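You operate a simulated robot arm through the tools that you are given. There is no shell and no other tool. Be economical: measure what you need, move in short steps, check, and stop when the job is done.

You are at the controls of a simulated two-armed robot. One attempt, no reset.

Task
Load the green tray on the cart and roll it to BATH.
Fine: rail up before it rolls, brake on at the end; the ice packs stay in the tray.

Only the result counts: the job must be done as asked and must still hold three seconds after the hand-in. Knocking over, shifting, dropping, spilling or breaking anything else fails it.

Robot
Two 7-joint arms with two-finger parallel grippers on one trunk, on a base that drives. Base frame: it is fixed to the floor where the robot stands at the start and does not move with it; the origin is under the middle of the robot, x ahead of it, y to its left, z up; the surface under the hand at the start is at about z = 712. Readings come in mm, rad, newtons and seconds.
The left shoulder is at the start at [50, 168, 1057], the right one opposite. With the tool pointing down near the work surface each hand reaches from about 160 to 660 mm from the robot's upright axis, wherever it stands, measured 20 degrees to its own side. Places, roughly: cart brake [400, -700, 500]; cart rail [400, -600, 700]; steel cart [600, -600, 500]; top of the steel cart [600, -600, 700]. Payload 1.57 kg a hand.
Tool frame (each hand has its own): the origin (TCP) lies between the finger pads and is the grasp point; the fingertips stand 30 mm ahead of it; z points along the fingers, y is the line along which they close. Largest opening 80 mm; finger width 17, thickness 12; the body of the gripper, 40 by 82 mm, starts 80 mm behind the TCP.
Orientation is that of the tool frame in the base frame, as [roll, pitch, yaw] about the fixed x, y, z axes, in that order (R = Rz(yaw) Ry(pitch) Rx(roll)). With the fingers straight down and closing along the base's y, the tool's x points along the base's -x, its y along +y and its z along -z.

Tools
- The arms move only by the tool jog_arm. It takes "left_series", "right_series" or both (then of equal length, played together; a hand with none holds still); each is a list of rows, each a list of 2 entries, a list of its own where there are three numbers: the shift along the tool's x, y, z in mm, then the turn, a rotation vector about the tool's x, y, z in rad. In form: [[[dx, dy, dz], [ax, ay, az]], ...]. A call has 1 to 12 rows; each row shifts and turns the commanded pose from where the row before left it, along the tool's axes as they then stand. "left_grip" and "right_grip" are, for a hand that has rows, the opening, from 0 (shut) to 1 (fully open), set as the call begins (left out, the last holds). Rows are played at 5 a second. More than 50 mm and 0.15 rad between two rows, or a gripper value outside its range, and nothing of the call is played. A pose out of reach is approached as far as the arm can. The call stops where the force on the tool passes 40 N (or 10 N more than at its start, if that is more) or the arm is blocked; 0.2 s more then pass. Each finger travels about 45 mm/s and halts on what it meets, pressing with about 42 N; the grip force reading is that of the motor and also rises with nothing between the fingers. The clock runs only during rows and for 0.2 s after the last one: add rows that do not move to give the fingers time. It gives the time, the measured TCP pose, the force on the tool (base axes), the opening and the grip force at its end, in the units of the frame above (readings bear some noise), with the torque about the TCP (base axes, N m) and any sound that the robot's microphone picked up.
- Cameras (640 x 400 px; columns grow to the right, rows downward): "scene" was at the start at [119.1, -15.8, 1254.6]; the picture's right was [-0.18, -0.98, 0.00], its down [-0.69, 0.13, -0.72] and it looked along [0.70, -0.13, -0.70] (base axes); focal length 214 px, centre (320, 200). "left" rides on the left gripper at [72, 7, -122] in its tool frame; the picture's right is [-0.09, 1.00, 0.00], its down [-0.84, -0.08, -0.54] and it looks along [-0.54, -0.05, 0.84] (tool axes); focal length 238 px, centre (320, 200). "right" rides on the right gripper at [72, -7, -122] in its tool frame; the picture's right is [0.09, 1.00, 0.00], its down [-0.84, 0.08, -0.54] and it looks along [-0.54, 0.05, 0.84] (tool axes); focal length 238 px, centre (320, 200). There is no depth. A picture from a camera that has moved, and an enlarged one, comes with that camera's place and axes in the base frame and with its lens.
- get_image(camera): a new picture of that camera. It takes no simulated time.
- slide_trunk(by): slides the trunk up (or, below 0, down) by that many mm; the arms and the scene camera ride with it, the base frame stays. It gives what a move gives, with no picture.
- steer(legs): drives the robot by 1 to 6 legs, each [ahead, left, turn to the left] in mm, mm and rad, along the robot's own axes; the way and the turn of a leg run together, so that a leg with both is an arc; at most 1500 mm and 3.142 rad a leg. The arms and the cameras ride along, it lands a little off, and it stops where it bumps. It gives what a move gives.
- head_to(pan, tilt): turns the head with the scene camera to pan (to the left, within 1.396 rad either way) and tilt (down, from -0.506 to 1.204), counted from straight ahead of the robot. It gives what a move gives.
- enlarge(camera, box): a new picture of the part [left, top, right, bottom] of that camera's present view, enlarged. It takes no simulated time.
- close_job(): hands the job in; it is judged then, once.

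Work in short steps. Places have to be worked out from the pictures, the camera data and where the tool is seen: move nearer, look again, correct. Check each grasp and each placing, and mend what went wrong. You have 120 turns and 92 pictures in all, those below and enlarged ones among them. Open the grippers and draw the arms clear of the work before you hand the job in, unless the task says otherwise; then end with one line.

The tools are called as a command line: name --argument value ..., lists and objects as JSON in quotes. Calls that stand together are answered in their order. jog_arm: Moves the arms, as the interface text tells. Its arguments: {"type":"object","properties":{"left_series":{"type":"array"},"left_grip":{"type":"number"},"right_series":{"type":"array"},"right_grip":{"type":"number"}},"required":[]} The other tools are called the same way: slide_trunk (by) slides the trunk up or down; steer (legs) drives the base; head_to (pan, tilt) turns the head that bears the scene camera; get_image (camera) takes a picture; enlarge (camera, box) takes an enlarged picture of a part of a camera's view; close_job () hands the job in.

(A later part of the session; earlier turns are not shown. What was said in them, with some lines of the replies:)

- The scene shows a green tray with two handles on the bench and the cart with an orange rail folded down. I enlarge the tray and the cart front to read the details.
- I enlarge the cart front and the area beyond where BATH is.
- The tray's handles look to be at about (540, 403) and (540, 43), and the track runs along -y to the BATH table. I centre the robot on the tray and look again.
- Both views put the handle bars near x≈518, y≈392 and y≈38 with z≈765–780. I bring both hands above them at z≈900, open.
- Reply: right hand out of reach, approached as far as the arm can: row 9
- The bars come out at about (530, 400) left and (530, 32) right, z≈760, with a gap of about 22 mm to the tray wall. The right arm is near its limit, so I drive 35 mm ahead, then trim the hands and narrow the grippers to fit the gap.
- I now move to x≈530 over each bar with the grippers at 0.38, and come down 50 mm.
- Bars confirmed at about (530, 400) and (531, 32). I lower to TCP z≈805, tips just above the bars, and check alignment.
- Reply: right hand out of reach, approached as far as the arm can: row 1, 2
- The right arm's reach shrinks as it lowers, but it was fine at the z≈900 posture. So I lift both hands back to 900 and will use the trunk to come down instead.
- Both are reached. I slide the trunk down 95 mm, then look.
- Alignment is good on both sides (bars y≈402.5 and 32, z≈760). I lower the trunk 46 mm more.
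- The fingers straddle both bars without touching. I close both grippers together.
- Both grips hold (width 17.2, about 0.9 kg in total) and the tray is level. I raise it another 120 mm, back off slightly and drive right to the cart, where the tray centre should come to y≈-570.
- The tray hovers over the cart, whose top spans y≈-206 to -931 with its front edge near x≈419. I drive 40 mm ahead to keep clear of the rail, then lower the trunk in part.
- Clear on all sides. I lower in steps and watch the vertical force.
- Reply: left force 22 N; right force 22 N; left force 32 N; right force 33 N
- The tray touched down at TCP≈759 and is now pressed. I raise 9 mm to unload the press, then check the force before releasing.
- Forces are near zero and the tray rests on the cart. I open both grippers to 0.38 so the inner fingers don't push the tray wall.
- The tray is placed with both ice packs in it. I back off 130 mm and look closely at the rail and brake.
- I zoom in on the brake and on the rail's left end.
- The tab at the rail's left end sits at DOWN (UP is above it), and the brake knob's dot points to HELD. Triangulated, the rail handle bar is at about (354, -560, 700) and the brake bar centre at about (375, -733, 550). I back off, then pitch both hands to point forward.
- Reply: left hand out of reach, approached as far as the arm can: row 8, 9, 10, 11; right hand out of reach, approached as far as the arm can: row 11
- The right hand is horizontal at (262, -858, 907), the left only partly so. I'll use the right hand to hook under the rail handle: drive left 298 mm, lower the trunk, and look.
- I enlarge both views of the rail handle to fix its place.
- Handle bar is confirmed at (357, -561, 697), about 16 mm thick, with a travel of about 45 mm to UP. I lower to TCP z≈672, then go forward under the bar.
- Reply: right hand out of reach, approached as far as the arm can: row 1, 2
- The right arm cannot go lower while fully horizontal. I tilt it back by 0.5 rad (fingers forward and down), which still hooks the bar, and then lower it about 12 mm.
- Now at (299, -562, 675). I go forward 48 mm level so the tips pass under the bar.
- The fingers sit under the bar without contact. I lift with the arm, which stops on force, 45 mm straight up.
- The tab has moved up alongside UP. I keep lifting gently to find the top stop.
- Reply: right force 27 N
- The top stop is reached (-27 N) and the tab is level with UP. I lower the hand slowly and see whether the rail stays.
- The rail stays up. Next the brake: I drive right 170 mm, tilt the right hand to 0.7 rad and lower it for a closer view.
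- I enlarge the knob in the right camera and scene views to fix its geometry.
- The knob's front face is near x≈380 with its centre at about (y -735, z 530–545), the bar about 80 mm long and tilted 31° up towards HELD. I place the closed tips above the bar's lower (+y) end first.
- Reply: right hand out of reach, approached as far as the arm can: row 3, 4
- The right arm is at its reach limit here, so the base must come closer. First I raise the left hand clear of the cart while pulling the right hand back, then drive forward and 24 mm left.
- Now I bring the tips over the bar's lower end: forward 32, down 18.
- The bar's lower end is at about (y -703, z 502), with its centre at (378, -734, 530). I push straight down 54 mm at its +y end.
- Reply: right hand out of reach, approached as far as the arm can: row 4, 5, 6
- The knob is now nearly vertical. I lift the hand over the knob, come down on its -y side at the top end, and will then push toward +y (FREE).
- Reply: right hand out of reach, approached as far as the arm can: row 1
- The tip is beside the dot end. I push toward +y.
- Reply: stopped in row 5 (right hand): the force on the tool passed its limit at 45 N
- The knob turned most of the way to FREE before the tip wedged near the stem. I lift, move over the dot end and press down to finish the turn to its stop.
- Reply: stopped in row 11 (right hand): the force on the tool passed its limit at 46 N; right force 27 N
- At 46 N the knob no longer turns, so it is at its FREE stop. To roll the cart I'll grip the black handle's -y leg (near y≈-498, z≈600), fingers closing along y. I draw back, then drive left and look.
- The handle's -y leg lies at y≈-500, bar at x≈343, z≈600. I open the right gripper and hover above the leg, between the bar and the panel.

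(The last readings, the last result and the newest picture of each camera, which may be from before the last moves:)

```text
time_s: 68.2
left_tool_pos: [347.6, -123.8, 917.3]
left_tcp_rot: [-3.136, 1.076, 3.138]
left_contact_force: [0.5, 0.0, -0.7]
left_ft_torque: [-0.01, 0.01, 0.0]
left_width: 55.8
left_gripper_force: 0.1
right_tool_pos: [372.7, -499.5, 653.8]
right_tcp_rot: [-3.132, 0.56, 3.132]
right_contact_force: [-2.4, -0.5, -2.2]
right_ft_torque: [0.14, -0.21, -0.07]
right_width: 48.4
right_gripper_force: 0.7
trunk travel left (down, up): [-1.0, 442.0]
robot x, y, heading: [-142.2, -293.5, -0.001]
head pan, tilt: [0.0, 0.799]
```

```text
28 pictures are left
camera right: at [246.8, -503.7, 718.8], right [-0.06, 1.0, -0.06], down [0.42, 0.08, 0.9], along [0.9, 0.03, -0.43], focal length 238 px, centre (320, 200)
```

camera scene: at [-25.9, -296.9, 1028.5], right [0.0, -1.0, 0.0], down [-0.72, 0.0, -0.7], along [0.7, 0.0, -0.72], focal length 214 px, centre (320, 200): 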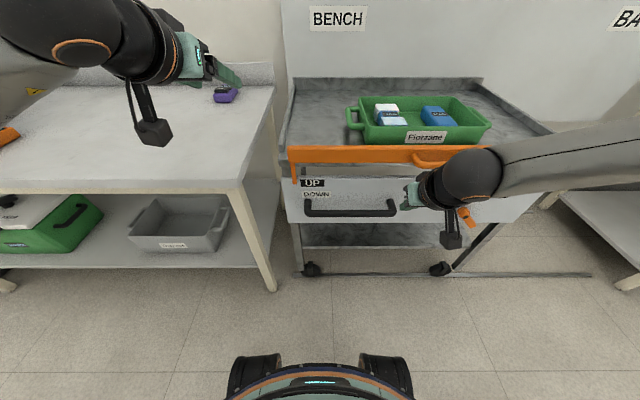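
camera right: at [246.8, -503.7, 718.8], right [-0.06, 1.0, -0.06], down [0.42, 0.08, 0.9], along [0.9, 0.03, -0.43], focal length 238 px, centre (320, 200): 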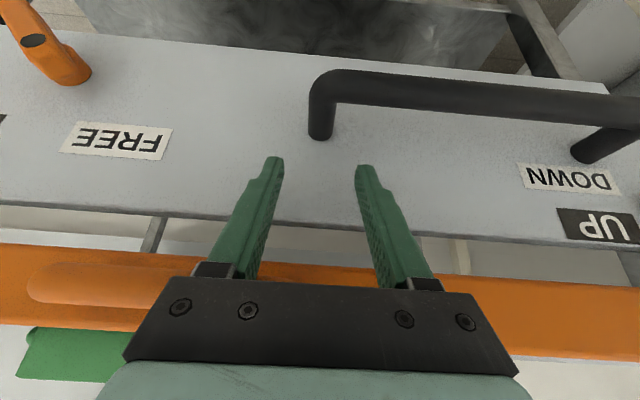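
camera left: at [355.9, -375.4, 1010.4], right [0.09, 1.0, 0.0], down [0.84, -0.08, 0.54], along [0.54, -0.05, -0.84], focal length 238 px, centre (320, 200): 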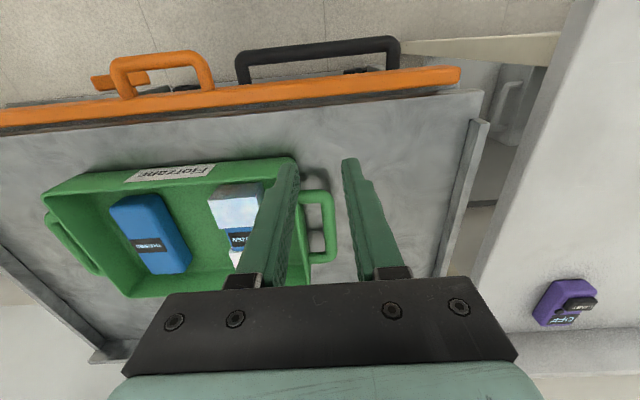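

The leg lies centrally between the fingers. I lower 44 mm and move back 8 mm to straddle it.

jog_arm --right_series '[[[10, -0.5, 11], [0, 0, 0]], [[10, 0, 11], [0, 0, 0]], [[10, 0, 11], [0, 0, 0]], [[0, 0, 0], [0, 0, 0]]]'

get_image --camera "right"

```text
time_s: 69.2
left_tool_pos: [348.0, -122.8, 919.2]
left_tcp_rot: [-3.136, 1.08, 3.135]
left_contact_force: [-0.4, -0.1, -0.3]
left_ft_torque: [-0.02, 0.03, 0.0]
left_width: 56.0
left_gripper_force: 0.1
right_tool_pos: [365.0, -500.9, 616.3]
right_tcp_rot: [-3.132, 0.572, 3.132]
right_contact_force: [-2.3, -3.0, 24.0]
right_ft_torque: [-0.15, 0.11, 0.02]
right_width: 48.0
right_gripper_force: 0.1
trunk travel left (down, up): [-1.0, 442.0]
robot x, y, heading: [-142.7, -297.1, -0.001]
head pan, tilt: [0.0, 0.799]
```

```text
27 pictures are left
camera right: at [238.6, -504.4, 679.5], right [-0.06, 1.0, -0.06], down [0.41, 0.08, 0.91], along [0.91, 0.03, -0.42], focal length 238 px, centre (320, 200)
```

right: 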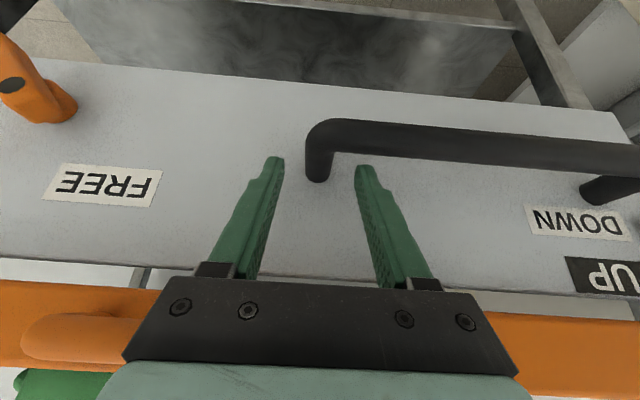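

The 24 N upward force acts near (349, -522, 736), so the wrist is bearing on the raised rail handle, not the leg. I back out the way I came and check the rail.

jog_arm --right_series '[[[-10, 0, -11], [0, 0, 0]], [[-10, 0, -11], [0, 0, 0]], [[-10, 0, -11], [0, 0, 0]], [[24.4, 0, -27], [0, 0, 0]], [[24.4, 0, -27], [0, 0, 0]], [[20, 0, -27], [0, 0, 0]], [[0, 0, 0], [0, 0, 0]]]'

enlarge --camera "scene" --box '[270, 120, 530, 240]'

```text
time_s: 70.8
left_tool_pos: [349.1, -123.2, 916.8]
left_tcp_rot: [-3.139, 1.078, 3.137]
left_contact_force: [-0.2, -0.5, -1.2]
left_ft_torque: [0.01, 0.02, -0.01]
left_width: 55.8
left_gripper_force: 0.0
right_tool_pos: [269.2, -498.4, 687.0]
right_tcp_rot: [-3.129, 0.561, 3.131]
right_contact_force: [0.1, 0.0, 0.0]
right_ft_torque: [-0.03, 0.02, 0.03]
right_width: 48.1
right_gripper_force: 0.0
trunk travel left (down, up): [-1.0, 442.0]
robot x, y, heading: [-144.7, -295.0, 0.001]
head pan, tilt: [0.0, 0.799]
```

```text
2.46 times, centred on (400, 180) of scene
camera zoom: at [-25.9, -296.9, 1028.5], right [0.0, -1.0, 0.0], down [-0.72, 0.0, -0.7], along [0.7, 0.0, -0.72], focal length 528 px, centre (123, 249)
```

zoom: 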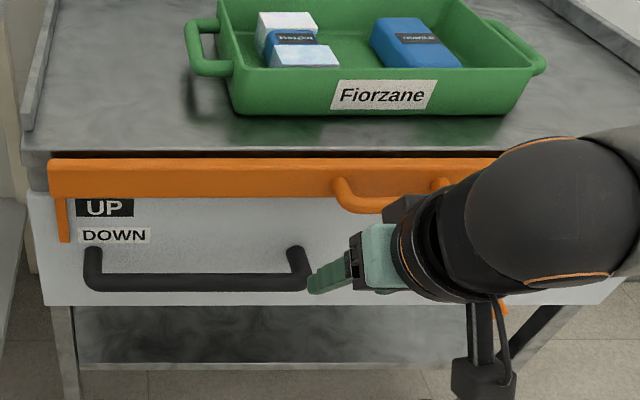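

The rail was pushed back DOWN, so I must raise it again before rolling. I return to the hook pose: drive 63 mm right, tilt back to 1.07 rad, and go to z≈675.

steer --legs '[[0, -63, 0]]'

jog_arm --right_series '[[[0, 0, 0], [0, -0.128, 0]], [[0, 0, 0], [0, -0.128, 0]], [[0, 0, 0], [0, -0.128, 0]], [[0, 0, 0], [0, -0.128, 0]], [[9.6, 0, 5.3], [0, 0, 0]], [[0, 0, 0], [0, 0, 0]]]'

```text
time_s: 72.1
left_tool_pos: [348.9, -187.0, 916.5]
left_tcp_rot: [-3.138, 1.076, 3.136]
left_contact_force: [0.5, -0.9, -0.2]
left_ft_torque: [0.02, 0.02, 0.0]
left_width: 56.0
left_gripper_force: 0.1
right_tool_pos: [270.1, -562.9, 685.9]
right_tcp_rot: [-3.132, 0.561, 3.131]
right_contact_force: [0.1, -0.1, 0.4]
right_ft_torque: [-0.02, 0.01, -0.02]
right_width: 48.1
right_gripper_force: 0.1
trunk travel left (down, up): [-1.0, 442.0]
robot x, y, heading: [-147.4, -359.3, -0.004]
head pan, tilt: [0.0, 0.799]
```

```text
time_s: 73.5
left_tool_pos: [349.9, -187.2, 917.5]
left_tcp_rot: [-3.137, 1.076, 3.136]
left_contact_force: [-0.8, -0.1, 0.3]
left_ft_torque: [0.03, 0.01, 0.02]
left_width: 56.4
left_gripper_force: 0.1
right_tool_pos: [297.3, -556.8, 669.3]
right_tcp_rot: [-3.123, 1.072, -3.141]
right_contact_force: [-0.6, 0.6, -0.3]
right_ft_torque: [0.01, 0.0, -0.01]
right_width: 48.0
right_gripper_force: 0.1
right hand out of reach, approached as far as the arm can: row 3, 4
trunk travel left (down, up): [-1.0, 442.0]
robot x, y, heading: [-144.3, -358.4, -0.001]
head pan, tilt: [0.0, 0.799]
```

At (297, -557, 669), ready. I go forward under the bar, then lift to the stop as before.

jog_arm --right_series '[[[-9.2, -1.3, 13.6], [0, 0, 0]], [[-9.2, -1.3, 13.6], [0, 0, 0]], [[-9.2, -1.3, 13.6], [0, 0, 0]], [[0, 0, 0], [0, 0, 0]]]'

jog_arm --right_series '[[[-8.8, 0, -4.8], [0, 0, 0]], [[-8.8, 0, -4.8], [0, 0, 0]], [[-8.8, 0, -4.8], [0, 0, 0]], [[-8.8, 0, -4.8], [0, 0, 0]], [[-4.4, 0, -2.4], [0, 0, 0]], [[-4.4, 0, -2.4], [0, 0, 0]], [[-4.4, 0, -2.4], [0, 0, 0]], [[-4.4, 0, -2.4], [0, 0, 0]]]'

enlarge --camera "scene" --box '[270, 120, 530, 240]'

```text
time_s: 74.5
left_tool_pos: [349.0, -187.3, 916.6]
left_tcp_rot: [-3.138, 1.077, 3.136]
left_contact_force: [0.1, -0.6, 0.4]
left_ft_torque: [-0.01, 0.01, 0.02]
left_width: 56.2
left_gripper_force: 0.0
right_tool_pos: [347.1, -561.7, 675.1]
right_tcp_rot: [-3.123, 1.073, -3.141]
right_contact_force: [0.5, 0.6, 1.0]
right_ft_torque: [0.02, 0.0, 0.0]
right_width: 48.0
right_gripper_force: 0.1
trunk travel left (down, up): [-1.0, 442.0]
robot x, y, heading: [-144.2, -361.6, -0.002]
head pan, tilt: [0.0, 0.799]
```

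```text
time_s: 76.3
left_tool_pos: [349.1, -188.2, 917.2]
left_tcp_rot: [-3.138, 1.079, 3.137]
left_contact_force: [0.1, -0.8, -0.2]
left_ft_torque: [0.0, 0.0, 0.0]
left_width: 56.1
left_gripper_force: 0.0
right_tool_pos: [344.7, -563.5, 732.9]
right_tcp_rot: [-3.122, 1.066, -3.139]
right_contact_force: [-1.1, 1.0, -9.7]
right_ft_torque: [0.11, 0.09, 0.0]
right_width: 47.5
right_gripper_force: 0.1
trunk travel left (down, up): [-1.0, 442.0]
robot x, y, heading: [-147.0, -359.3, 0.002]
head pan, tilt: [0.0, 0.799]
```

```text
2.46 times, centred on (400, 180) of scene
camera zoom: at [-25.5, -361.2, 1028.2], right [0.0, -1.0, 0.0], down [-0.72, 0.0, -0.7], along [0.7, 0.0, -0.72], focal length 528 px, centre (123, 249)
```

zoom: 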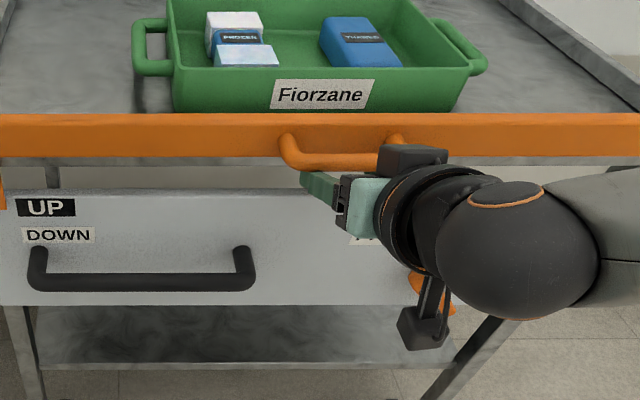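

The rail is up again (tab at UP, stop felt). I press 2 mm more, then lower and back off, tilt to 0.75, and drive left to the handle's other (+y) leg, away from the rail handle.

jog_arm --right_series '[[[-2.6, 0, -1.4], [0, 0, 0]], [[8.8, 0, 4.8], [0, 0, 0]], [[8.8, 0, 4.8], [0, 0, 0]], [[8.8, 0, 4.8], [0, 0, 0]], [[7.7, 0, -14], [0, 0, 0]], [[7.7, 0, -14], [0, 0, 0]], [[7.7, 0, -14], [0, 0, 0]], [[7.7, 0, -14], [0, 0, 0]], [[0, 0, 0], [0, 0.11, 0]], [[0, 0, 0], [0, 0.11, 0]], [[0, 0, 0], [0, 0.11, 0]], [[0, 0, 0], [0, 0, 0]]]'

steer --legs '[[0, 287, 0]]'

get_image --camera "right"

get_image --camera "scene"

```text
time_s: 78.9
left_tool_pos: [349.8, -187.8, 916.7]
left_tcp_rot: [-3.137, 1.079, 3.138]
left_contact_force: [-0.3, 0.1, -1.4]
left_ft_torque: [0.02, -0.01, -0.01]
left_width: 56.1
left_gripper_force: 0.1
right_tool_pos: [301.7, -558.2, 706.2]
right_tcp_rot: [-3.13, 0.741, 3.133]
right_contact_force: [0.1, -0.9, 0.5]
right_ft_torque: [0.02, 0.01, 0.02]
right_width: 48.0
right_gripper_force: 0.0
right hand out of reach, approached as far as the arm can: row 7, 8
trunk travel left (down, up): [-1.0, 442.0]
robot x, y, heading: [-141.2, -355.5, -0.002]
head pan, tilt: [0.0, 0.799]
```

```text
time_s: 82.0
left_tool_pos: [351.0, 94.1, 918.1]
left_tcp_rot: [-3.14, 1.078, 3.131]
left_contact_force: [-0.3, 0.3, -0.8]
left_ft_torque: [0.01, -0.02, 0.0]
left_width: 55.9
left_gripper_force: 0.0
right_tool_pos: [302.0, -276.5, 703.9]
right_tcp_rot: [-3.13, 0.743, 3.13]
right_contact_force: [-0.6, -0.1, 0.4]
right_ft_torque: [0.02, 0.01, 0.0]
right_width: 48.0
right_gripper_force: 0.0
trunk travel left (down, up): [-1.0, 442.0]
robot x, y, heading: [-143.5, -77.4, -0.006]
head pan, tilt: [0.0, 0.799]
```

```text
24 pictures are left
camera right: at [166.8, -279.1, 746.4], right [-0.05, 1.0, -0.07], down [0.25, 0.08, 0.96], along [0.97, 0.03, -0.25], focal length 238 px, centre (320, 200)
```

right: 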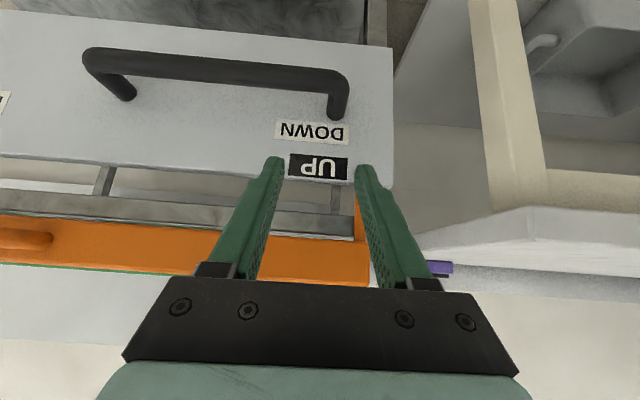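

```text
23 pictures are left
camera scene: at [-24.7, -77.3, 1028.5], right [-0.01, -1.0, 0.0], down [-0.72, 0.01, -0.7], along [0.7, 0.0, -0.72], focal length 214 px, centre (320, 200)
```

scene: 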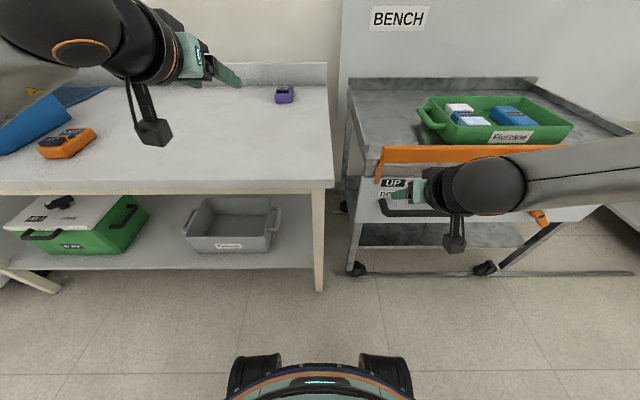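

The rail is up. The +y leg is at y≈-263, z≈588, with the panel at about x≈397. I move over it and down to straddle it at TCP (364, -263, 602).

jog_arm --right_series '[[[-5.9, 6.7, 39.4], [0, 0, 0]], [[-5.9, 6.7, 39.4], [0, 0, 0]], [[11.7, 0, 12.8], [0, 0, 0]], [[11.7, 0, 12.8], [0, 0, 0]], [[11.7, 0, 12.8], [0, 0, 0]], [[0, 0, 0], [0, 0, 0]]]'

get_image --camera "right"

```text
time_s: 83.4
left_tool_pos: [350.2, 94.6, 917.7]
left_tcp_rot: [-3.138, 1.079, 3.13]
left_contact_force: [0.2, 0.8, 0.6]
left_ft_torque: [0.0, 0.03, 0.01]
left_width: 56.1
left_gripper_force: 0.0
right_tool_pos: [365.4, -265.3, 603.8]
right_tcp_rot: [-3.13, 0.742, 3.128]
right_contact_force: [0.0, 1.2, -0.1]
right_ft_torque: [-0.01, 0.0, 0.02]
right_width: 47.9
right_gripper_force: 0.0
trunk travel left (down, up): [-1.0, 442.0]
robot x, y, heading: [-142.6, -74.2, -0.011]
head pan, tilt: [0.0, 0.799]
```

```text
22 pictures are left
camera right: at [229.7, -268.6, 644.4], right [-0.05, 1.0, -0.07], down [0.25, 0.08, 0.96], along [0.97, 0.03, -0.25], focal length 238 px, centre (320, 200)
```

right: 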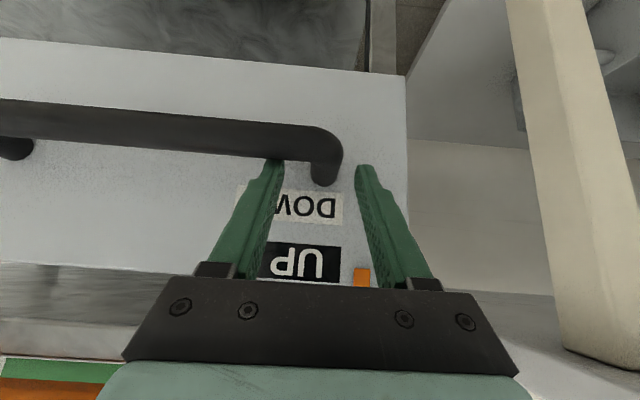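

The tips straddle the leg but sit a bit high. I lower 10 mm more and close.

jog_arm --right_series '[[[6.8, 1, 7.4], [0, 0, 0]], [[0, 1, 0], [0, 0, 0]]]'

jog_arm --right_series '[[[0, 0, 0], [0, 0, 0]], [[0, 0, 0], [0, 0, 0]], [[0, 0, 0], [0, 0, 0]], [[0, 0, 0], [0, 0, 0]], [[0, 0, 0], [0, 0, 0]]]' --right_grip 0

get_image --camera "right"

```text
time_s: 84.0
left_tool_pos: [350.6, 95.3, 917.7]
left_tcp_rot: [-3.138, 1.079, 3.132]
left_contact_force: [-0.1, 1.1, -0.4]
left_ft_torque: [0.04, 0.02, 0.0]
left_width: 55.9
left_gripper_force: 0.0
right_tool_pos: [367.5, -263.7, 597.0]
right_tcp_rot: [-3.127, 0.756, 3.133]
right_contact_force: [12.3, -1.8, 18.8]
right_ft_torque: [-0.46, -0.23, 0.41]
right_width: 49.6
right_gripper_force: 0.9
trunk travel left (down, up): [-1.0, 442.0]
robot x, y, heading: [-143.8, -74.8, -0.008]
head pan, tilt: [0.0, 0.799]
```

```text
time_s: 85.2
left_tool_pos: [350.6, 95.4, 917.5]
left_tcp_rot: [-3.136, 1.078, 3.132]
left_contact_force: [-0.2, 0.8, 0.2]
left_ft_torque: [0.01, -0.07, 0.0]
left_width: 56.0
left_gripper_force: 0.1
right_tool_pos: [368.2, -261.4, 598.5]
right_tcp_rot: [-3.127, 0.756, 3.135]
right_contact_force: [23.4, 4.3, 15.4]
right_ft_torque: [-0.08, -0.06, 0.67]
right_width: 21.7
right_gripper_force: 35.4
trunk travel left (down, up): [-1.0, 442.0]
robot x, y, heading: [-145.4, -74.9, -0.007]
head pan, tilt: [0.0, 0.799]
```

```text
21 pictures are left
camera right: at [232.5, -265.9, 636.7], right [-0.05, 1.0, -0.07], down [0.24, 0.08, 0.97], along [0.97, 0.03, -0.24], focal length 238 px, centre (320, 200)
```

right: 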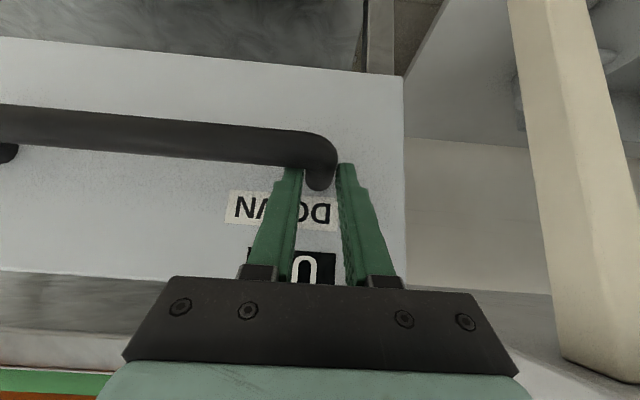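

The leg is firmly gripped (width 21.7), with some residual load from the bar. I relieve it by 3 mm, then drive right 100 mm as a test roll.

jog_arm --right_series '[[[-3, 0, 0], [0, 0, 0]], [[0, 0, 0], [0, 0, 0]]]'

steer --legs '[[0, -100, 0]]'

get_image --camera "scene"

```text
time_s: 85.8
left_tool_pos: [350.7, 94.8, 916.9]
left_tcp_rot: [-3.139, 1.079, 3.135]
left_contact_force: [0.3, 0.7, -0.1]
left_ft_torque: [-0.02, 0.0, 0.01]
left_width: 55.7
left_gripper_force: 0.1
right_tool_pos: [369.1, -262.2, 598.4]
right_tcp_rot: [-3.128, 0.752, 3.134]
right_contact_force: [18.4, 4.4, 9.0]
right_ft_torque: [0.25, -1.08, 0.69]
right_width: 21.9
right_gripper_force: 34.9
trunk travel left (down, up): [-1.0, 442.0]
robot x, y, heading: [-142.4, -73.3, -0.006]
head pan, tilt: [0.0, 0.799]
```

```text
time_s: 87.3
left_tool_pos: [348.9, -6.2, 917.6]
left_tcp_rot: [-3.137, 1.079, 3.133]
left_contact_force: [-0.8, 0.3, -0.4]
left_ft_torque: [-0.04, -0.02, -0.01]
left_width: 56.1
left_gripper_force: 0.1
right_tool_pos: [368.6, -366.8, 596.6]
right_tcp_rot: [-3.123, 0.752, 3.128]
right_contact_force: [15.8, -4.3, 14.0]
right_ft_torque: [-0.48, -0.58, 0.52]
right_width: 21.8
right_gripper_force: 34.2
trunk travel left (down, up): [-1.0, 442.0]
robot x, y, heading: [-144.3, -177.4, -0.01]
head pan, tilt: [0.0, 0.799]
```

```text
20 pictures are left
camera scene: at [-25.7, -178.2, 1028.6], right [-0.01, -1.0, 0.0], down [-0.72, 0.0, -0.7], along [0.7, 0.0, -0.72], focal length 214 px, centre (320, 200)
```

scene: 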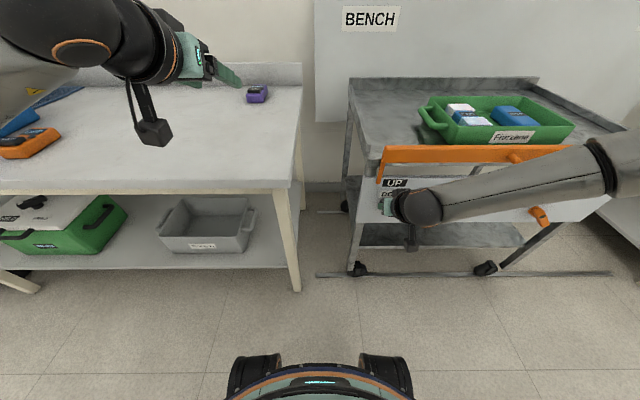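

The cart rolls along with the tray and rail intact. I drive 480 mm further, then check the position at BATH.

steer --legs '[[0, -240, 0], [0, -240, 0]]'

get_image --camera "scene"

```text
time_s: 92.4
left_tool_pos: [347.5, -489.8, 916.9]
left_tcp_rot: [-3.14, 1.077, 3.133]
left_contact_force: [0.0, -0.3, 0.1]
left_ft_torque: [-0.05, 0.04, 0.01]
left_width: 55.8
left_gripper_force: 0.0
right_tool_pos: [368.2, -850.5, 597.4]
right_tcp_rot: [-3.119, 0.756, 3.131]
right_contact_force: [20.7, -2.8, 2.7]
right_ft_torque: [-0.24, -0.39, 0.65]
right_width: 21.9
right_gripper_force: 34.3
trunk travel left (down, up): [-1.0, 442.0]
robot x, y, heading: [-148.0, -659.4, -0.001]
head pan, tilt: [0.0, 0.799]
```

```text
19 pictures are left
camera scene: at [-27.6, -661.8, 1028.5], right [0.0, -1.0, 0.0], down [-0.72, 0.0, -0.7], along [0.7, 0.0, -0.72], focal length 214 px, centre (320, 200)
```

scene: 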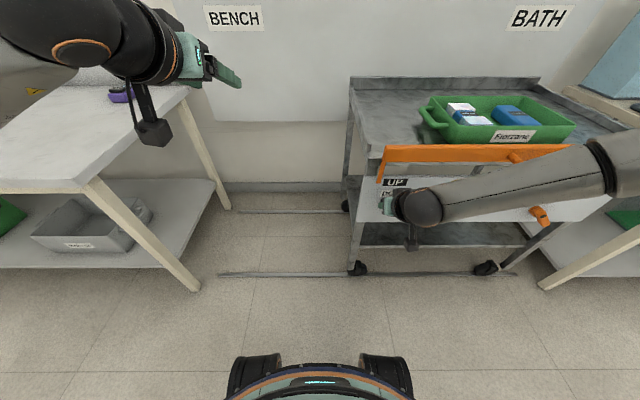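

Cart has moved about 588 mm. I look toward the BATH end to see the track end and the gap to the BATH table.

head_to --pan -0.75 --tilt 0.75

get_image --camera "scene"

```text
time_s: 93.5
left_tool_pos: [347.3, -488.7, 917.9]
left_tcp_rot: [-3.139, 1.077, 3.134]
left_contact_force: [-0.5, 0.2, 0.4]
left_ft_torque: [0.0, -0.01, 0.02]
left_width: 56.0
left_gripper_force: 0.1
right_tool_pos: [367.7, -850.6, 597.1]
right_tcp_rot: [-3.117, 0.757, 3.133]
right_contact_force: [3.3, 0.1, -4.1]
right_ft_torque: [-0.11, -0.07, 0.46]
right_width: 21.7
right_gripper_force: 34.8
trunk travel left (down, up): [-1.0, 442.0]
robot x, y, heading: [-148.6, -660.1, -0.002]
head pan, tilt: [-0.75, 0.75]
```

```text
18 pictures are left
camera scene: at [-48.0, -718.3, 1032.4], right [-0.68, -0.73, 0.0], down [-0.5, 0.47, -0.73], along [0.53, -0.5, -0.68], focal length 214 px, centre (320, 200)
```

scene: 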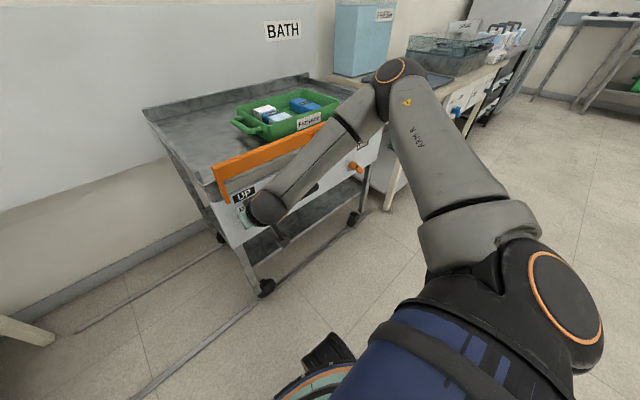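

The track end is only slightly beyond the right wheel. I roll on in small steps and watch the hand force for the end stop.

steer --legs '[[0, -35, 0]]'

steer --legs '[[0, -30, 0]]'

get_image --camera "scene"

```text
time_s: 94.5
left_tool_pos: [347.5, -526.4, 917.2]
left_tcp_rot: [-3.138, 1.079, 3.135]
left_contact_force: [-0.4, 0.1, 0.4]
left_ft_torque: [-0.03, 0.01, -0.05]
left_width: 55.9
left_gripper_force: 0.0
right_tool_pos: [368.3, -887.3, 598.8]
right_tcp_rot: [-3.117, 0.757, 3.13]
right_contact_force: [2.8, -4.8, -1.5]
right_ft_torque: [-0.32, -0.25, 0.09]
right_width: 21.7
right_gripper_force: 34.9
trunk travel left (down, up): [-1.0, 442.0]
robot x, y, heading: [-147.4, -695.9, -0.003]
head pan, tilt: [-0.75, 0.75]
```

```text
time_s: 95.4
left_tool_pos: [347.0, -554.1, 917.2]
left_tcp_rot: [-3.139, 1.078, 3.134]
left_contact_force: [-0.6, -0.2, 0.1]
left_ft_torque: [-0.01, -0.01, -0.01]
left_width: 55.8
left_gripper_force: 0.1
right_tool_pos: [368.4, -918.3, 598.2]
right_tcp_rot: [-3.116, 0.757, 3.128]
right_contact_force: [-1.1, -4.7, 1.2]
right_ft_torque: [-0.27, -0.12, 0.04]
right_width: 21.9
right_gripper_force: 35.1
trunk travel left (down, up): [-1.0, 442.0]
robot x, y, heading: [-148.2, -726.7, -0.006]
head pan, tilt: [-0.75, 0.75]
```

```text
17 pictures are left
camera scene: at [-48.9, -783.8, 1032.5], right [-0.69, -0.73, 0.0], down [-0.5, 0.47, -0.73], along [0.53, -0.5, -0.68], focal length 214 px, centre (320, 200)
```

scene: 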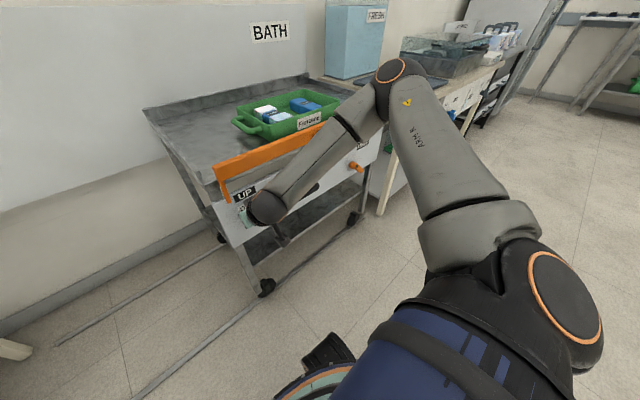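

No stop yet after about 655 mm. I enlarge the track end and the gap to the table.

enlarge --camera "scene" --box '[290, 60, 450, 240]'

```text
2.22 times, centred on (370, 150) of scene
camera zoom: at [-48.9, -783.8, 1032.5], right [-0.69, -0.73, 0.0], down [-0.5, 0.47, -0.73], along [0.53, -0.5, -0.68], focal length 477 px, centre (209, 311)
```

zoom: 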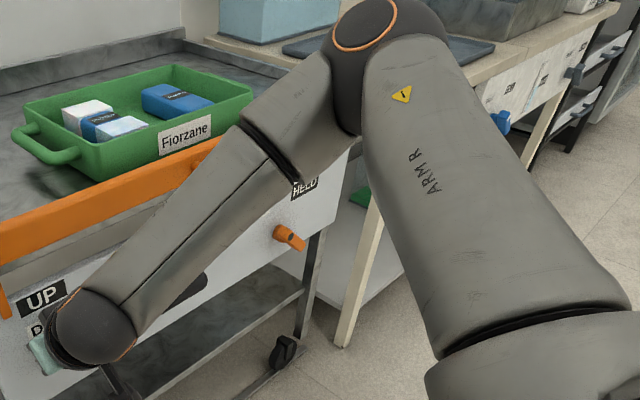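

By the track ends, the cart should now be nearly at its mirror position (margin about 90 mm as at BENCH). I feel for the stop with small steps.

steer --legs '[[0, -15, 0]]'

steer --legs '[[0, -15, 0]]'

```text
time_s: 96.3
left_tool_pos: [346.0, -569.0, 918.4]
left_tcp_rot: [-3.138, 1.079, 3.134]
left_contact_force: [0.2, 0.1, -0.1]
left_ft_torque: [-0.02, 0.03, 0.0]
left_width: 56.0
left_gripper_force: 0.0
right_tool_pos: [368.4, -934.0, 596.8]
right_tcp_rot: [-3.113, 0.758, 3.125]
right_contact_force: [-3.3, -5.4, 1.6]
right_ft_torque: [-0.38, -0.11, 0.06]
right_width: 21.9
right_gripper_force: 35.3
trunk travel left (down, up): [-1.0, 442.0]
robot x, y, heading: [-148.6, -743.1, -0.007]
head pan, tilt: [-0.75, 0.75]
```

```text
time_s: 97.7
left_tool_pos: [345.7, -583.4, 916.8]
left_tcp_rot: [-3.138, 1.079, 3.134]
left_contact_force: [0.7, -0.3, -0.3]
left_ft_torque: [0.0, -0.01, 0.01]
left_width: 55.8
left_gripper_force: 0.1
right_tool_pos: [367.4, -941.8, 598.2]
right_tcp_rot: [-3.133, 0.756, 3.133]
right_contact_force: [2.5, 1.0, -2.0]
right_ft_torque: [0.02, 0.16, 0.19]
right_width: 21.8
right_gripper_force: 34.7
trunk travel left (down, up): [-1.0, 442.0]
robot x, y, heading: [-143.7, -758.3, -0.002]
head pan, tilt: [-0.75, 0.75]
stopped in leg 1: the force on the tool passed its limit at 40 N (the readings are from after the stop); the commanded pose is now the measured one
```

The end stop is reached after about 680 mm of travel, at BATH. I release the handle leg and withdraw the way I came.

jog_arm --right_series '[[[0, 0, 0], [0, 0, 0]], [[0, 0, 0], [0, 0, 0]], [[0, 0, 0], [0, 0, 0]], [[-12, 0, -13], [0, 0, 0]], [[-12, 0, -13], [0, 0, 0]], [[-12, 0, -13], [0, 0, 0]], [[-12, 0, -13], [0, 0, 0]], [[5.9, 0, -39.4], [0, 0, 0]], [[5.9, 0, -39.4], [0, 0, 0]], [[0, 0, 0], [0, 0, 0]]]' --right_grip 0.6

get_image --camera "right"

```text
time_s: 99.9
left_tool_pos: [346.1, -582.3, 915.7]
left_tcp_rot: [-3.138, 1.079, 3.134]
left_contact_force: [0.3, -0.6, 0.1]
left_ft_torque: [-0.03, 0.03, -0.02]
left_width: 55.8
left_gripper_force: 0.2
right_tool_pos: [304.9, -938.7, 717.8]
right_tcp_rot: [-3.133, 0.756, 3.13]
right_contact_force: [0.8, 0.8, 0.4]
right_ft_torque: [0.0, 0.02, 0.01]
right_width: 48.0
right_gripper_force: 0.1
trunk travel left (down, up): [-1.0, 442.0]
robot x, y, heading: [-150.1, -754.4, -0.005]
head pan, tilt: [-0.75, 0.75]
```

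```text
15 pictures are left
camera right: at [168.2, -942.2, 757.6], right [-0.05, 1.0, -0.07], down [0.24, 0.08, 0.97], along [0.97, 0.03, -0.24], focal length 238 px, centre (320, 200)
```

right: 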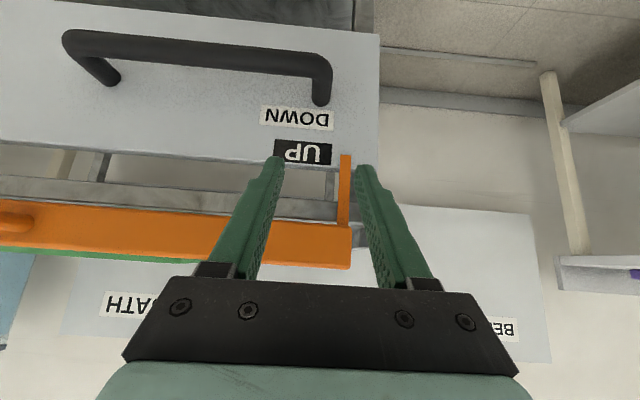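

The rail is up and the handle is free. The knob should now be at y≈-1414; I drive right so the hand lines up over its lower (-y) end, keeping a little further back while passing the rail handle.

steer --legs '[[-20, 0, 0], [0, -502, 0], [20, 0, 0]]'

jog_arm --right_series '[[[0, 0, 0], [0, 0, 0]], [[8, 0, 28], [0, 0, 0]], [[8, 0, 28], [0, 0, 0]], [[8, 0, 28], [0, 0, 0]], [[0, 0, 0], [0, 0, 0]]]' --right_grip 0

get_image --camera "right"

```text
time_s: 105.6
left_tool_pos: [347.4, -1092.8, 917.8]
left_tcp_rot: [-3.137, 1.078, 3.139]
left_contact_force: [-0.3, -0.1, 0.6]
left_ft_torque: [0.03, 0.01, 0.01]
left_width: 55.8
left_gripper_force: 0.1
right_tool_pos: [305.3, -1446.0, 718.1]
right_tcp_rot: [-3.131, 0.756, 3.136]
right_contact_force: [-0.4, 0.4, 0.3]
right_ft_torque: [0.0, 0.01, 0.02]
right_width: 47.9
right_gripper_force: 0.0
trunk travel left (down, up): [-1.0, 442.0]
robot x, y, heading: [-148.2, -1266.2, -0.003]
head pan, tilt: [-0.75, 0.75]
```

```text
time_s: 106.8
left_tool_pos: [345.9, -1091.3, 917.1]
left_tcp_rot: [-3.137, 1.078, 3.141]
left_contact_force: [-0.1, 0.8, -0.5]
left_ft_torque: [-0.02, -0.01, 0.02]
left_width: 55.6
left_gripper_force: 0.0
right_tool_pos: [345.9, -1450.3, 640.0]
right_tcp_rot: [-3.134, 0.755, 3.138]
right_contact_force: [0.1, 0.0, -0.3]
right_ft_torque: [-0.04, 0.0, 0.0]
right_width: 0.0
right_gripper_force: 21.0
trunk travel left (down, up): [-1.0, 442.0]
robot x, y, heading: [-148.1, -1267.3, 0.004]
head pan, tilt: [-0.75, 0.75]
```

```text
14 pictures are left
camera right: at [210.0, -1453.4, 678.9], right [-0.06, 1.0, -0.07], down [0.24, 0.08, 0.97], along [0.97, 0.04, -0.24], focal length 238 px, centre (320, 200)
```

right: 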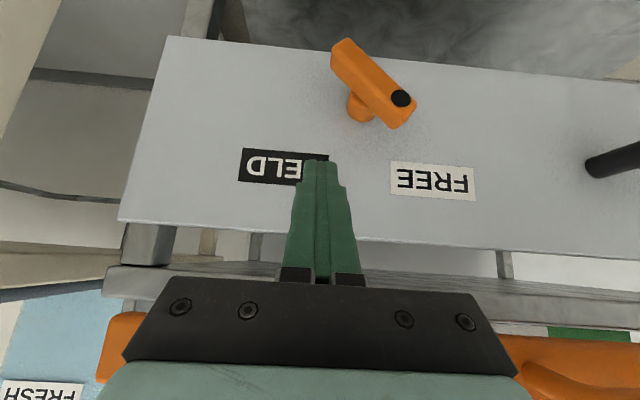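

Knob centre is at about (378, -1414, 533), with the lower end at y≈-1437. I position above that end at y≈-1439 and push down.

jog_arm --right_series '[[[0, 11, 0], [0, 0, 0]], [[8, 0, 28.2], [0, 0, 0]], [[8, 0, 28.2], [0, 0, 0]], [[6.2, 0, 6.5], [0, 0, 0]], [[6.2, 0, 6.5], [0, 0, 0]], [[6.2, 0, 6.5], [0, 0, 0]], [[6.2, 0, 6.5], [0, 0, 0]], [[6.2, 0, 6.5], [0, 0, 0]]]'

get_image --camera "right"

```text
time_s: 108.6
left_tool_pos: [345.5, -1091.1, 917.7]
left_tcp_rot: [-3.139, 1.078, 3.139]
left_contact_force: [-0.6, 1.0, 0.2]
left_ft_torque: [0.02, -0.02, 0.03]
left_width: 55.9
left_gripper_force: 0.2
right_tool_pos: [362.3, -1461.7, 565.9]
right_tcp_rot: [-3.134, 0.755, 3.138]
right_contact_force: [-0.4, -0.3, 0.4]
right_ft_torque: [0.0, 0.0, 0.03]
right_width: 0.0
right_gripper_force: 21.4
right hand out of reach, approached as far as the arm can: row 3, 4, 5, 6, 7, 8
trunk travel left (down, up): [-1.0, 442.0]
robot x, y, heading: [-145.6, -1262.4, 0.007]
head pan, tilt: [-0.75, 0.75]
```

```text
13 pictures are left
camera right: at [226.3, -1467.3, 606.2], right [-0.06, 1.0, -0.07], down [0.24, 0.08, 0.97], along [0.97, 0.04, -0.24], focal length 238 px, centre (320, 200)
```

right: 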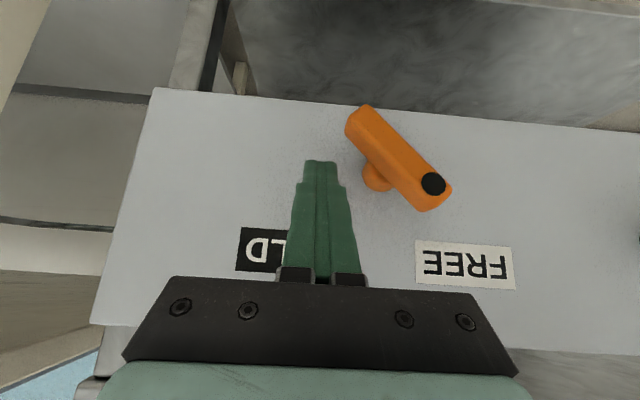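

The arm drifted sideways at its reach limit and missed the bar. I lift, reduce the tilt, set the hand further out on its own side, and move the base left and forward to compensate.

jog_arm --right_series '[[[-17.2, 0, -18.2], [0, 0, 0]], [[-17.2, 0, -18.2], [0, 0, 0]], [[0, 0, 0], [0, 0.1, 0]], [[15.9, -26, -12.2], [0, 0, 0]], [[0, 0, 0], [0, 0, 0]]]'

steer --legs '[[27, 49, 0]]'

```text
time_s: 109.8
left_tool_pos: [346.0, -1091.7, 916.3]
left_tcp_rot: [-3.137, 1.077, 3.139]
left_contact_force: [0.8, -0.2, -0.2]
left_ft_torque: [-0.01, 0.0, 0.01]
left_width: 55.9
left_gripper_force: 0.1
right_tool_pos: [341.0, -1487.6, 614.3]
right_tcp_rot: [-3.134, 0.656, 3.135]
right_contact_force: [0.9, -0.5, 0.3]
right_ft_torque: [0.0, -0.05, -0.02]
right_width: 0.0
right_gripper_force: 21.2
trunk travel left (down, up): [-1.0, 442.0]
robot x, y, heading: [-146.2, -1262.9, 0.003]
head pan, tilt: [-0.75, 0.75]
```

```text
time_s: 111.0
left_tool_pos: [371.2, -1042.7, 916.9]
left_tcp_rot: [-3.138, 1.079, 3.14]
left_contact_force: [0.5, 0.4, 0.0]
left_ft_torque: [-0.04, 0.01, 0.01]
left_width: 56.1
left_gripper_force: 0.1
right_tool_pos: [368.5, -1438.0, 614.5]
right_tcp_rot: [-3.133, 0.658, 3.137]
right_contact_force: [-0.2, 0.6, 0.2]
right_ft_torque: [-0.01, -0.01, -0.02]
right_width: 0.2
right_gripper_force: 21.8
trunk travel left (down, up): [-1.0, 442.0]
robot x, y, heading: [-117.3, -1214.1, -0.002]
head pan, tilt: [-0.75, 0.75]
```

Well placed at (368, -1438, 614). I push down 68 mm.

jog_arm --right_series '[[[6.1, 0, 7.9], [0, 0, 0]], [[6.1, 0, 7.9], [0, 0, 0]], [[6.1, 0, 7.9], [0, 0, 0]], [[6.1, 0, 7.9], [0, 0, 0]], [[6.1, 0, 7.9], [0, 0, 0]], [[6.1, 0, 7.9], [0, 0, 0]], [[5, 0, 6.4], [0, 0, 0]]]'

get_image --camera "right"

```text
time_s: 112.5
left_tool_pos: [370.1, -1043.1, 917.1]
left_tcp_rot: [-3.139, 1.077, 3.139]
left_contact_force: [0.7, -1.0, 0.4]
left_ft_torque: [0.06, 0.0, -0.01]
left_width: 56.0
left_gripper_force: 0.1
right_tool_pos: [368.0, -1438.4, 546.6]
right_tcp_rot: [-3.134, 0.657, 3.137]
right_contact_force: [0.3, 1.0, 0.4]
right_ft_torque: [0.02, 0.02, -0.02]
right_width: 0.0
right_gripper_force: 21.5
trunk travel left (down, up): [-1.0, 442.0]
robot x, y, heading: [-118.6, -1216.9, 0.006]
head pan, tilt: [-0.75, 0.75]
```

```text
12 pictures are left
camera right: at [236.4, -1443.2, 599.0], right [-0.06, 1.0, -0.06], down [0.33, 0.08, 0.94], along [0.94, 0.04, -0.34], focal length 238 px, centre (320, 200)
```

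right: 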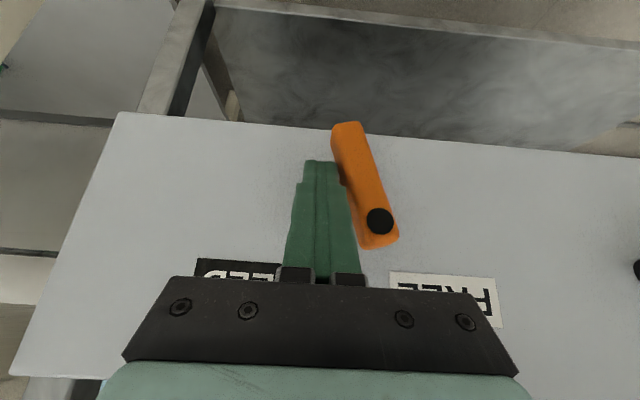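

The knob is close to vertical. I lift over it, shift the base 73 mm left, and come down on the +y side of the dot end.

jog_arm --right_series '[[[0, -4, 0], [0, 0, 0]], [[-24.5, 0, -31.7], [0, 0, 0]], [[-24.5, 0, -31.7], [0, 0, 0]], [[0, 0, 0], [0, 0, 0]]]'

steer --legs '[[0, 79, 0]]'

jog_arm --right_series '[[[13.5, 0, 17.4], [0, 0, 0]], [[13.5, 0, 17.4], [0, 0, 0]], [[0, 0, 0], [0, 0, 0]]]'

get_image --camera "right"

```text
time_s: 113.5
left_tool_pos: [371.5, -1042.3, 916.4]
left_tcp_rot: [-3.138, 1.077, 3.14]
left_contact_force: [0.1, -0.4, 0.3]
left_ft_torque: [-0.01, 0.0, 0.02]
left_width: 55.9
left_gripper_force: 0.0
right_tool_pos: [367.1, -1443.3, 626.6]
right_tcp_rot: [-3.133, 0.657, 3.136]
right_contact_force: [-0.2, -0.2, -0.6]
right_ft_torque: [0.03, 0.01, 0.03]
right_width: 0.1
right_gripper_force: 21.1
trunk travel left (down, up): [-1.0, 442.0]
robot x, y, heading: [-119.3, -1218.3, 0.002]
head pan, tilt: [-0.75, 0.75]
```

```text
time_s: 114.9
left_tool_pos: [371.9, -964.8, 918.2]
left_tcp_rot: [-3.14, 1.079, 3.139]
left_contact_force: [0.6, -0.4, -0.5]
left_ft_torque: [0.01, 0.02, -0.01]
left_width: 55.7
left_gripper_force: 0.0
right_tool_pos: [368.4, -1365.6, 626.3]
right_tcp_rot: [-3.132, 0.655, 3.137]
right_contact_force: [-0.1, 0.5, -0.1]
right_ft_torque: [-0.01, 0.03, 0.01]
right_width: 0.0
right_gripper_force: 20.9
trunk travel left (down, up): [-1.0, 442.0]
robot x, y, heading: [-123.8, -1138.4, -0.0]
head pan, tilt: [-0.75, 0.75]
```

```text
time_s: 115.7
left_tool_pos: [371.5, -965.9, 917.7]
left_tcp_rot: [-3.138, 1.079, 3.139]
left_contact_force: [0.8, 0.4, 0.6]
left_ft_torque: [0.01, 0.0, 0.03]
left_width: 56.0
left_gripper_force: 0.1
right_tool_pos: [368.1, -1367.0, 583.8]
right_tcp_rot: [-3.131, 0.656, 3.136]
right_contact_force: [0.5, 0.0, 0.5]
right_ft_torque: [-0.01, 0.0, 0.02]
right_width: 0.0
right_gripper_force: 21.2
trunk travel left (down, up): [-1.0, 442.0]
robot x, y, heading: [-125.0, -1138.6, 0.001]
head pan, tilt: [-0.75, 0.75]
```

```text
11 pictures are left
camera right: at [235.9, -1371.0, 636.1], right [-0.06, 1.0, -0.06], down [0.33, 0.08, 0.94], along [0.94, 0.04, -0.34], focal length 238 px, centre (320, 200)
```

right: 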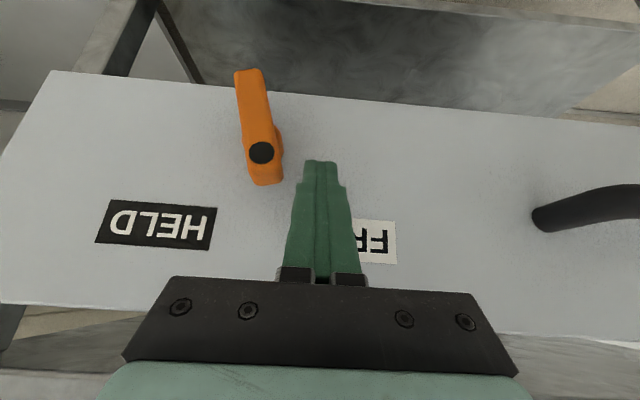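

The tip is beside the dot end on its +y side. I push 42 mm toward -y.

jog_arm --right_series '[[[0, -9, 0], [0, 0, 0]], [[0, -9, 0], [0, 0, 0]], [[0, -8, 0], [0, 0, 0]], [[0, -8, 0], [0, 0, 0]], [[0, -8, 0], [0, 0, 0]]]'

get_image --camera "right"

```text
time_s: 116.9
left_tool_pos: [371.9, -963.9, 916.7]
left_tcp_rot: [-3.137, 1.079, 3.139]
left_contact_force: [0.5, -0.3, -0.1]
left_ft_torque: [-0.01, -0.02, 0.01]
left_width: 56.1
left_gripper_force: 0.1
right_tool_pos: [366.7, -1406.7, 582.4]
right_tcp_rot: [-3.135, 0.654, 3.138]
right_contact_force: [0.1, 6.0, 0.6]
right_ft_torque: [0.18, 0.03, 0.09]
right_width: 0.0
right_gripper_force: 21.4
trunk travel left (down, up): [-1.0, 442.0]
robot x, y, heading: [-120.5, -1139.5, -0.001]
head pan, tilt: [-0.75, 0.75]
```

```text
10 pictures are left
camera right: at [234.8, -1411.1, 635.4], right [-0.07, 1.0, -0.06], down [0.33, 0.08, 0.94], along [0.94, 0.04, -0.34], focal length 238 px, centre (320, 200)
```

right: 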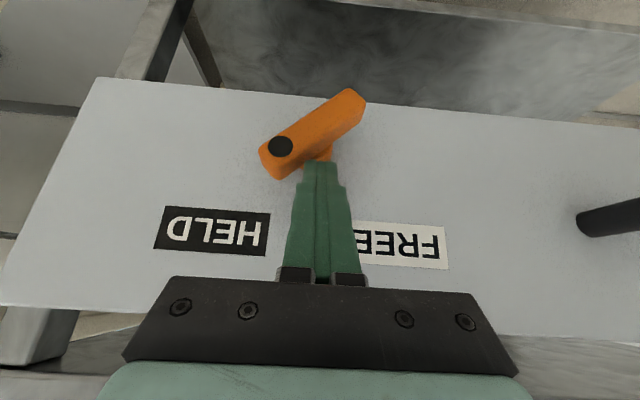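

The knob is near HELD. I lift, move over the dot end and press down to seat it at its stop.

jog_arm --right_series '[[[0, 4, 0], [0, 0, 0]], [[-14, 0, -18], [0, 0, 0]], [[-14, 0, -18], [0, 0, 0]], [[0, -20, 0], [0, 0, 0]], [[0, -19, 0], [0, 0, 0]], [[6, 0, 7.9], [0, 0, 0]], [[6, 0, 7.9], [0, 0, 0]], [[3, 0, 4], [0, 0, 0]], [[3, 0, 4], [0, 0, 0]], [[3, 0, 4], [0, 0, 0]], [[3, 0, 4], [0, 0, 0]], [[3, 0, 4], [0, 0, 0]]]'

get_image --camera "right"

```text
time_s: 119.2
left_tool_pos: [368.3, -964.7, 918.5]
left_tcp_rot: [-3.138, 1.082, 3.137]
left_contact_force: [0.7, 0.0, -0.7]
left_ft_torque: [-0.01, 0.03, -0.03]
left_width: 56.0
left_gripper_force: 0.2
right_tool_pos: [366.6, -1442.3, 600.8]
right_tcp_rot: [-3.131, 0.671, 3.135]
right_contact_force: [-18.4, -3.6, 21.3]
right_ft_torque: [-0.01, 0.23, 0.05]
right_width: 0.1
right_gripper_force: 21.2
trunk travel left (down, up): [-1.0, 442.0]
robot x, y, heading: [-126.7, -1139.9, -0.001]
head pan, tilt: [-0.75, 0.75]
stopped in row 11 (right hand): the force on the tool passed its limit at 45 N (the readings are from after the stop); the commanded pose is now the measured one
```

```text
9 pictures are left
camera right: at [234.6, -1445.9, 650.7], right [-0.06, 1.0, -0.07], down [0.32, 0.08, 0.94], along [0.95, 0.04, -0.32], focal length 238 px, centre (320, 200)
```

right: 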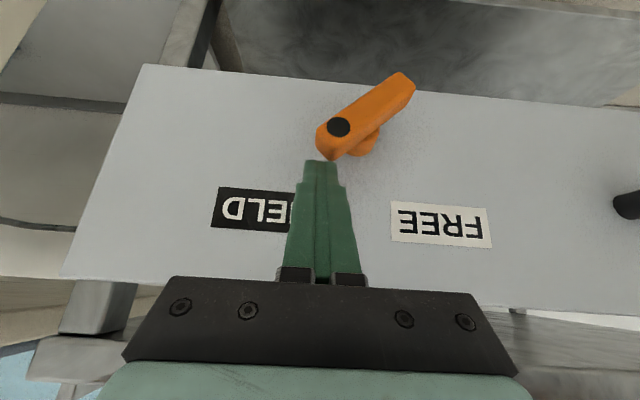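

The knob is at its HELD stop (45 N, no turn). I draw the hand back and drive away, then check everything.

jog_arm --right_series '[[[0, 0, -35], [0, 0, 0]], [[0, 0, -35], [0, 0, 0]], [[0, 0, -35], [0, 0, 0]], [[0, 0, 0], [0, 0, 0]]]'

steer --legs '[[-300, 0, 0]]'

head_to --pan -0.15 --tilt 0.6

get_image --camera "scene"

```text
time_s: 120.2
left_tool_pos: [371.9, -965.4, 916.9]
left_tcp_rot: [-3.139, 1.079, 3.138]
left_contact_force: [-0.4, -0.3, -0.2]
left_ft_torque: [0.0, 0.0, 0.02]
left_width: 56.0
left_gripper_force: 0.0
right_tool_pos: [300.0, -1440.4, 678.2]
right_tcp_rot: [-3.133, 0.664, 3.136]
right_contact_force: [-0.7, -0.1, -0.1]
right_ft_torque: [0.0, -0.01, -0.02]
right_width: 0.0
right_gripper_force: 21.0
trunk travel left (down, up): [-1.0, 442.0]
robot x, y, heading: [-121.3, -1139.0, -0.002]
head pan, tilt: [-0.75, 0.75]
```

```text
time_s: 122.3
left_tool_pos: [70.2, -965.6, 918.1]
left_tcp_rot: [-3.138, 1.078, 3.135]
left_contact_force: [0.0, 0.2, -0.3]
left_ft_torque: [0.0, 0.0, -0.02]
left_width: 56.1
left_gripper_force: 0.1
right_tool_pos: [-2.8, -1441.0, 676.9]
right_tcp_rot: [-3.132, 0.664, 3.131]
right_contact_force: [0.0, -0.2, -0.7]
right_ft_torque: [0.01, 0.01, 0.0]
right_width: 0.1
right_gripper_force: 21.1
trunk travel left (down, up): [-1.0, 442.0]
robot x, y, heading: [-426.3, -1136.6, -0.001]
head pan, tilt: [-0.75, 0.75]
```

```text
time_s: 123.3
left_tool_pos: [70.5, -966.2, 916.2]
left_tcp_rot: [-3.139, 1.078, 3.136]
left_contact_force: [-0.3, 0.2, -0.3]
left_ft_torque: [-0.01, 0.0, -0.04]
left_width: 56.1
left_gripper_force: 0.0
right_tool_pos: [-2.4, -1440.3, 678.1]
right_tcp_rot: [-3.131, 0.664, 3.133]
right_contact_force: [0.4, 0.0, 0.1]
right_ft_torque: [0.0, 0.02, 0.0]
right_width: 0.0
right_gripper_force: 21.4
trunk travel left (down, up): [-1.0, 442.0]
robot x, y, heading: [-422.2, -1137.3, -0.005]
head pan, tilt: [-0.15, 0.6]
```

```text
8 pictures are left
camera scene: at [-298.6, -1153.0, 1045.4], right [-0.15, -0.99, 0.0], down [-0.56, 0.09, -0.82], along [0.82, -0.13, -0.57], focal length 214 px, centre (320, 200)
```

scene: 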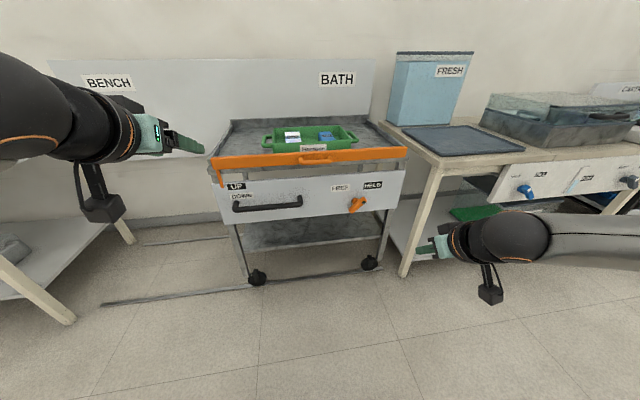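

The cart stands at the BATH end with the rail up, the tray on it and the brake toward HELD. I zoom in for a last check and open the right gripper.

enlarge --camera "scene" --box '[190, 110, 430, 290]'

jog_arm --right_series '[[[0, 0, 0], [0, 0, 0]], [[0, 0, 0], [0, 0, 0]], [[0, 0, 0], [0, 0, 0]], [[0, 0, 0], [0, 0, 0]], [[0, 0, 0], [0, 0, 0]]]' --left_series '[[[0, 0, 0], [0, 0, 0]], [[0, 0, 0], [0, 0, 0]], [[0, 0, 0], [0, 0, 0]], [[0, 0, 0], [0, 0, 0]], [[0, 0, 0], [0, 0, 0]]]' --right_grip 1 --left_grip 1

```text
2.22 times, centred on (310, 200) of scene
camera zoom: at [-298.6, -1153.0, 1045.4], right [-0.15, -0.99, 0.0], down [-0.56, 0.09, -0.82], along [0.82, -0.13, -0.57], focal length 477 px, centre (342, 200)
```

zoom: 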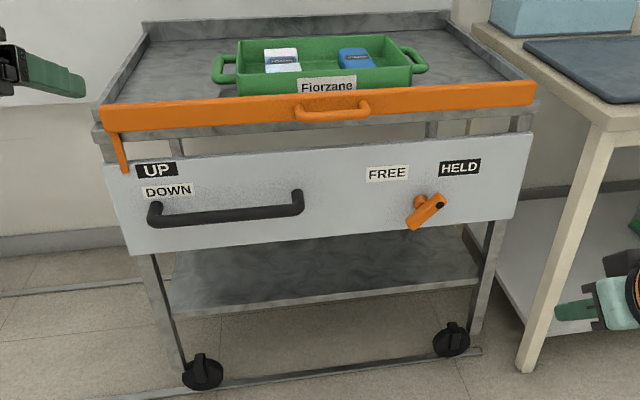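

```text
time_s: 124.5
left_tool_pos: [70.3, -967.1, 916.6]
left_tcp_rot: [-3.139, 1.08, 3.134]
left_contact_force: [0.4, 0.5, 0.4]
left_ft_torque: [-0.03, 0.01, 0.0]
left_width: 79.9
left_gripper_force: 0.0
right_tool_pos: [-2.7, -1440.9, 677.0]
right_tcp_rot: [-3.131, 0.665, 3.133]
right_contact_force: [-0.3, -0.3, -0.4]
right_ft_torque: [0.0, -0.01, 0.02]
right_width: 80.1
right_gripper_force: 0.1
trunk travel left (down, up): [-1.0, 442.0]
robot x, y, heading: [-423.4, -1139.7, -0.003]
head pan, tilt: [-0.15, 0.6]
```

Rail UP, brake dot at HELD, tray with both ice packs on the cart at BATH, arms clear and grippers open. I hand it in.

close_job

```text
The job is handed in.
```

The green tray is on the cart at BATH with both ice packs still in it. The rail was up before the cart rolled and is still up, and the brake is on (HELD).
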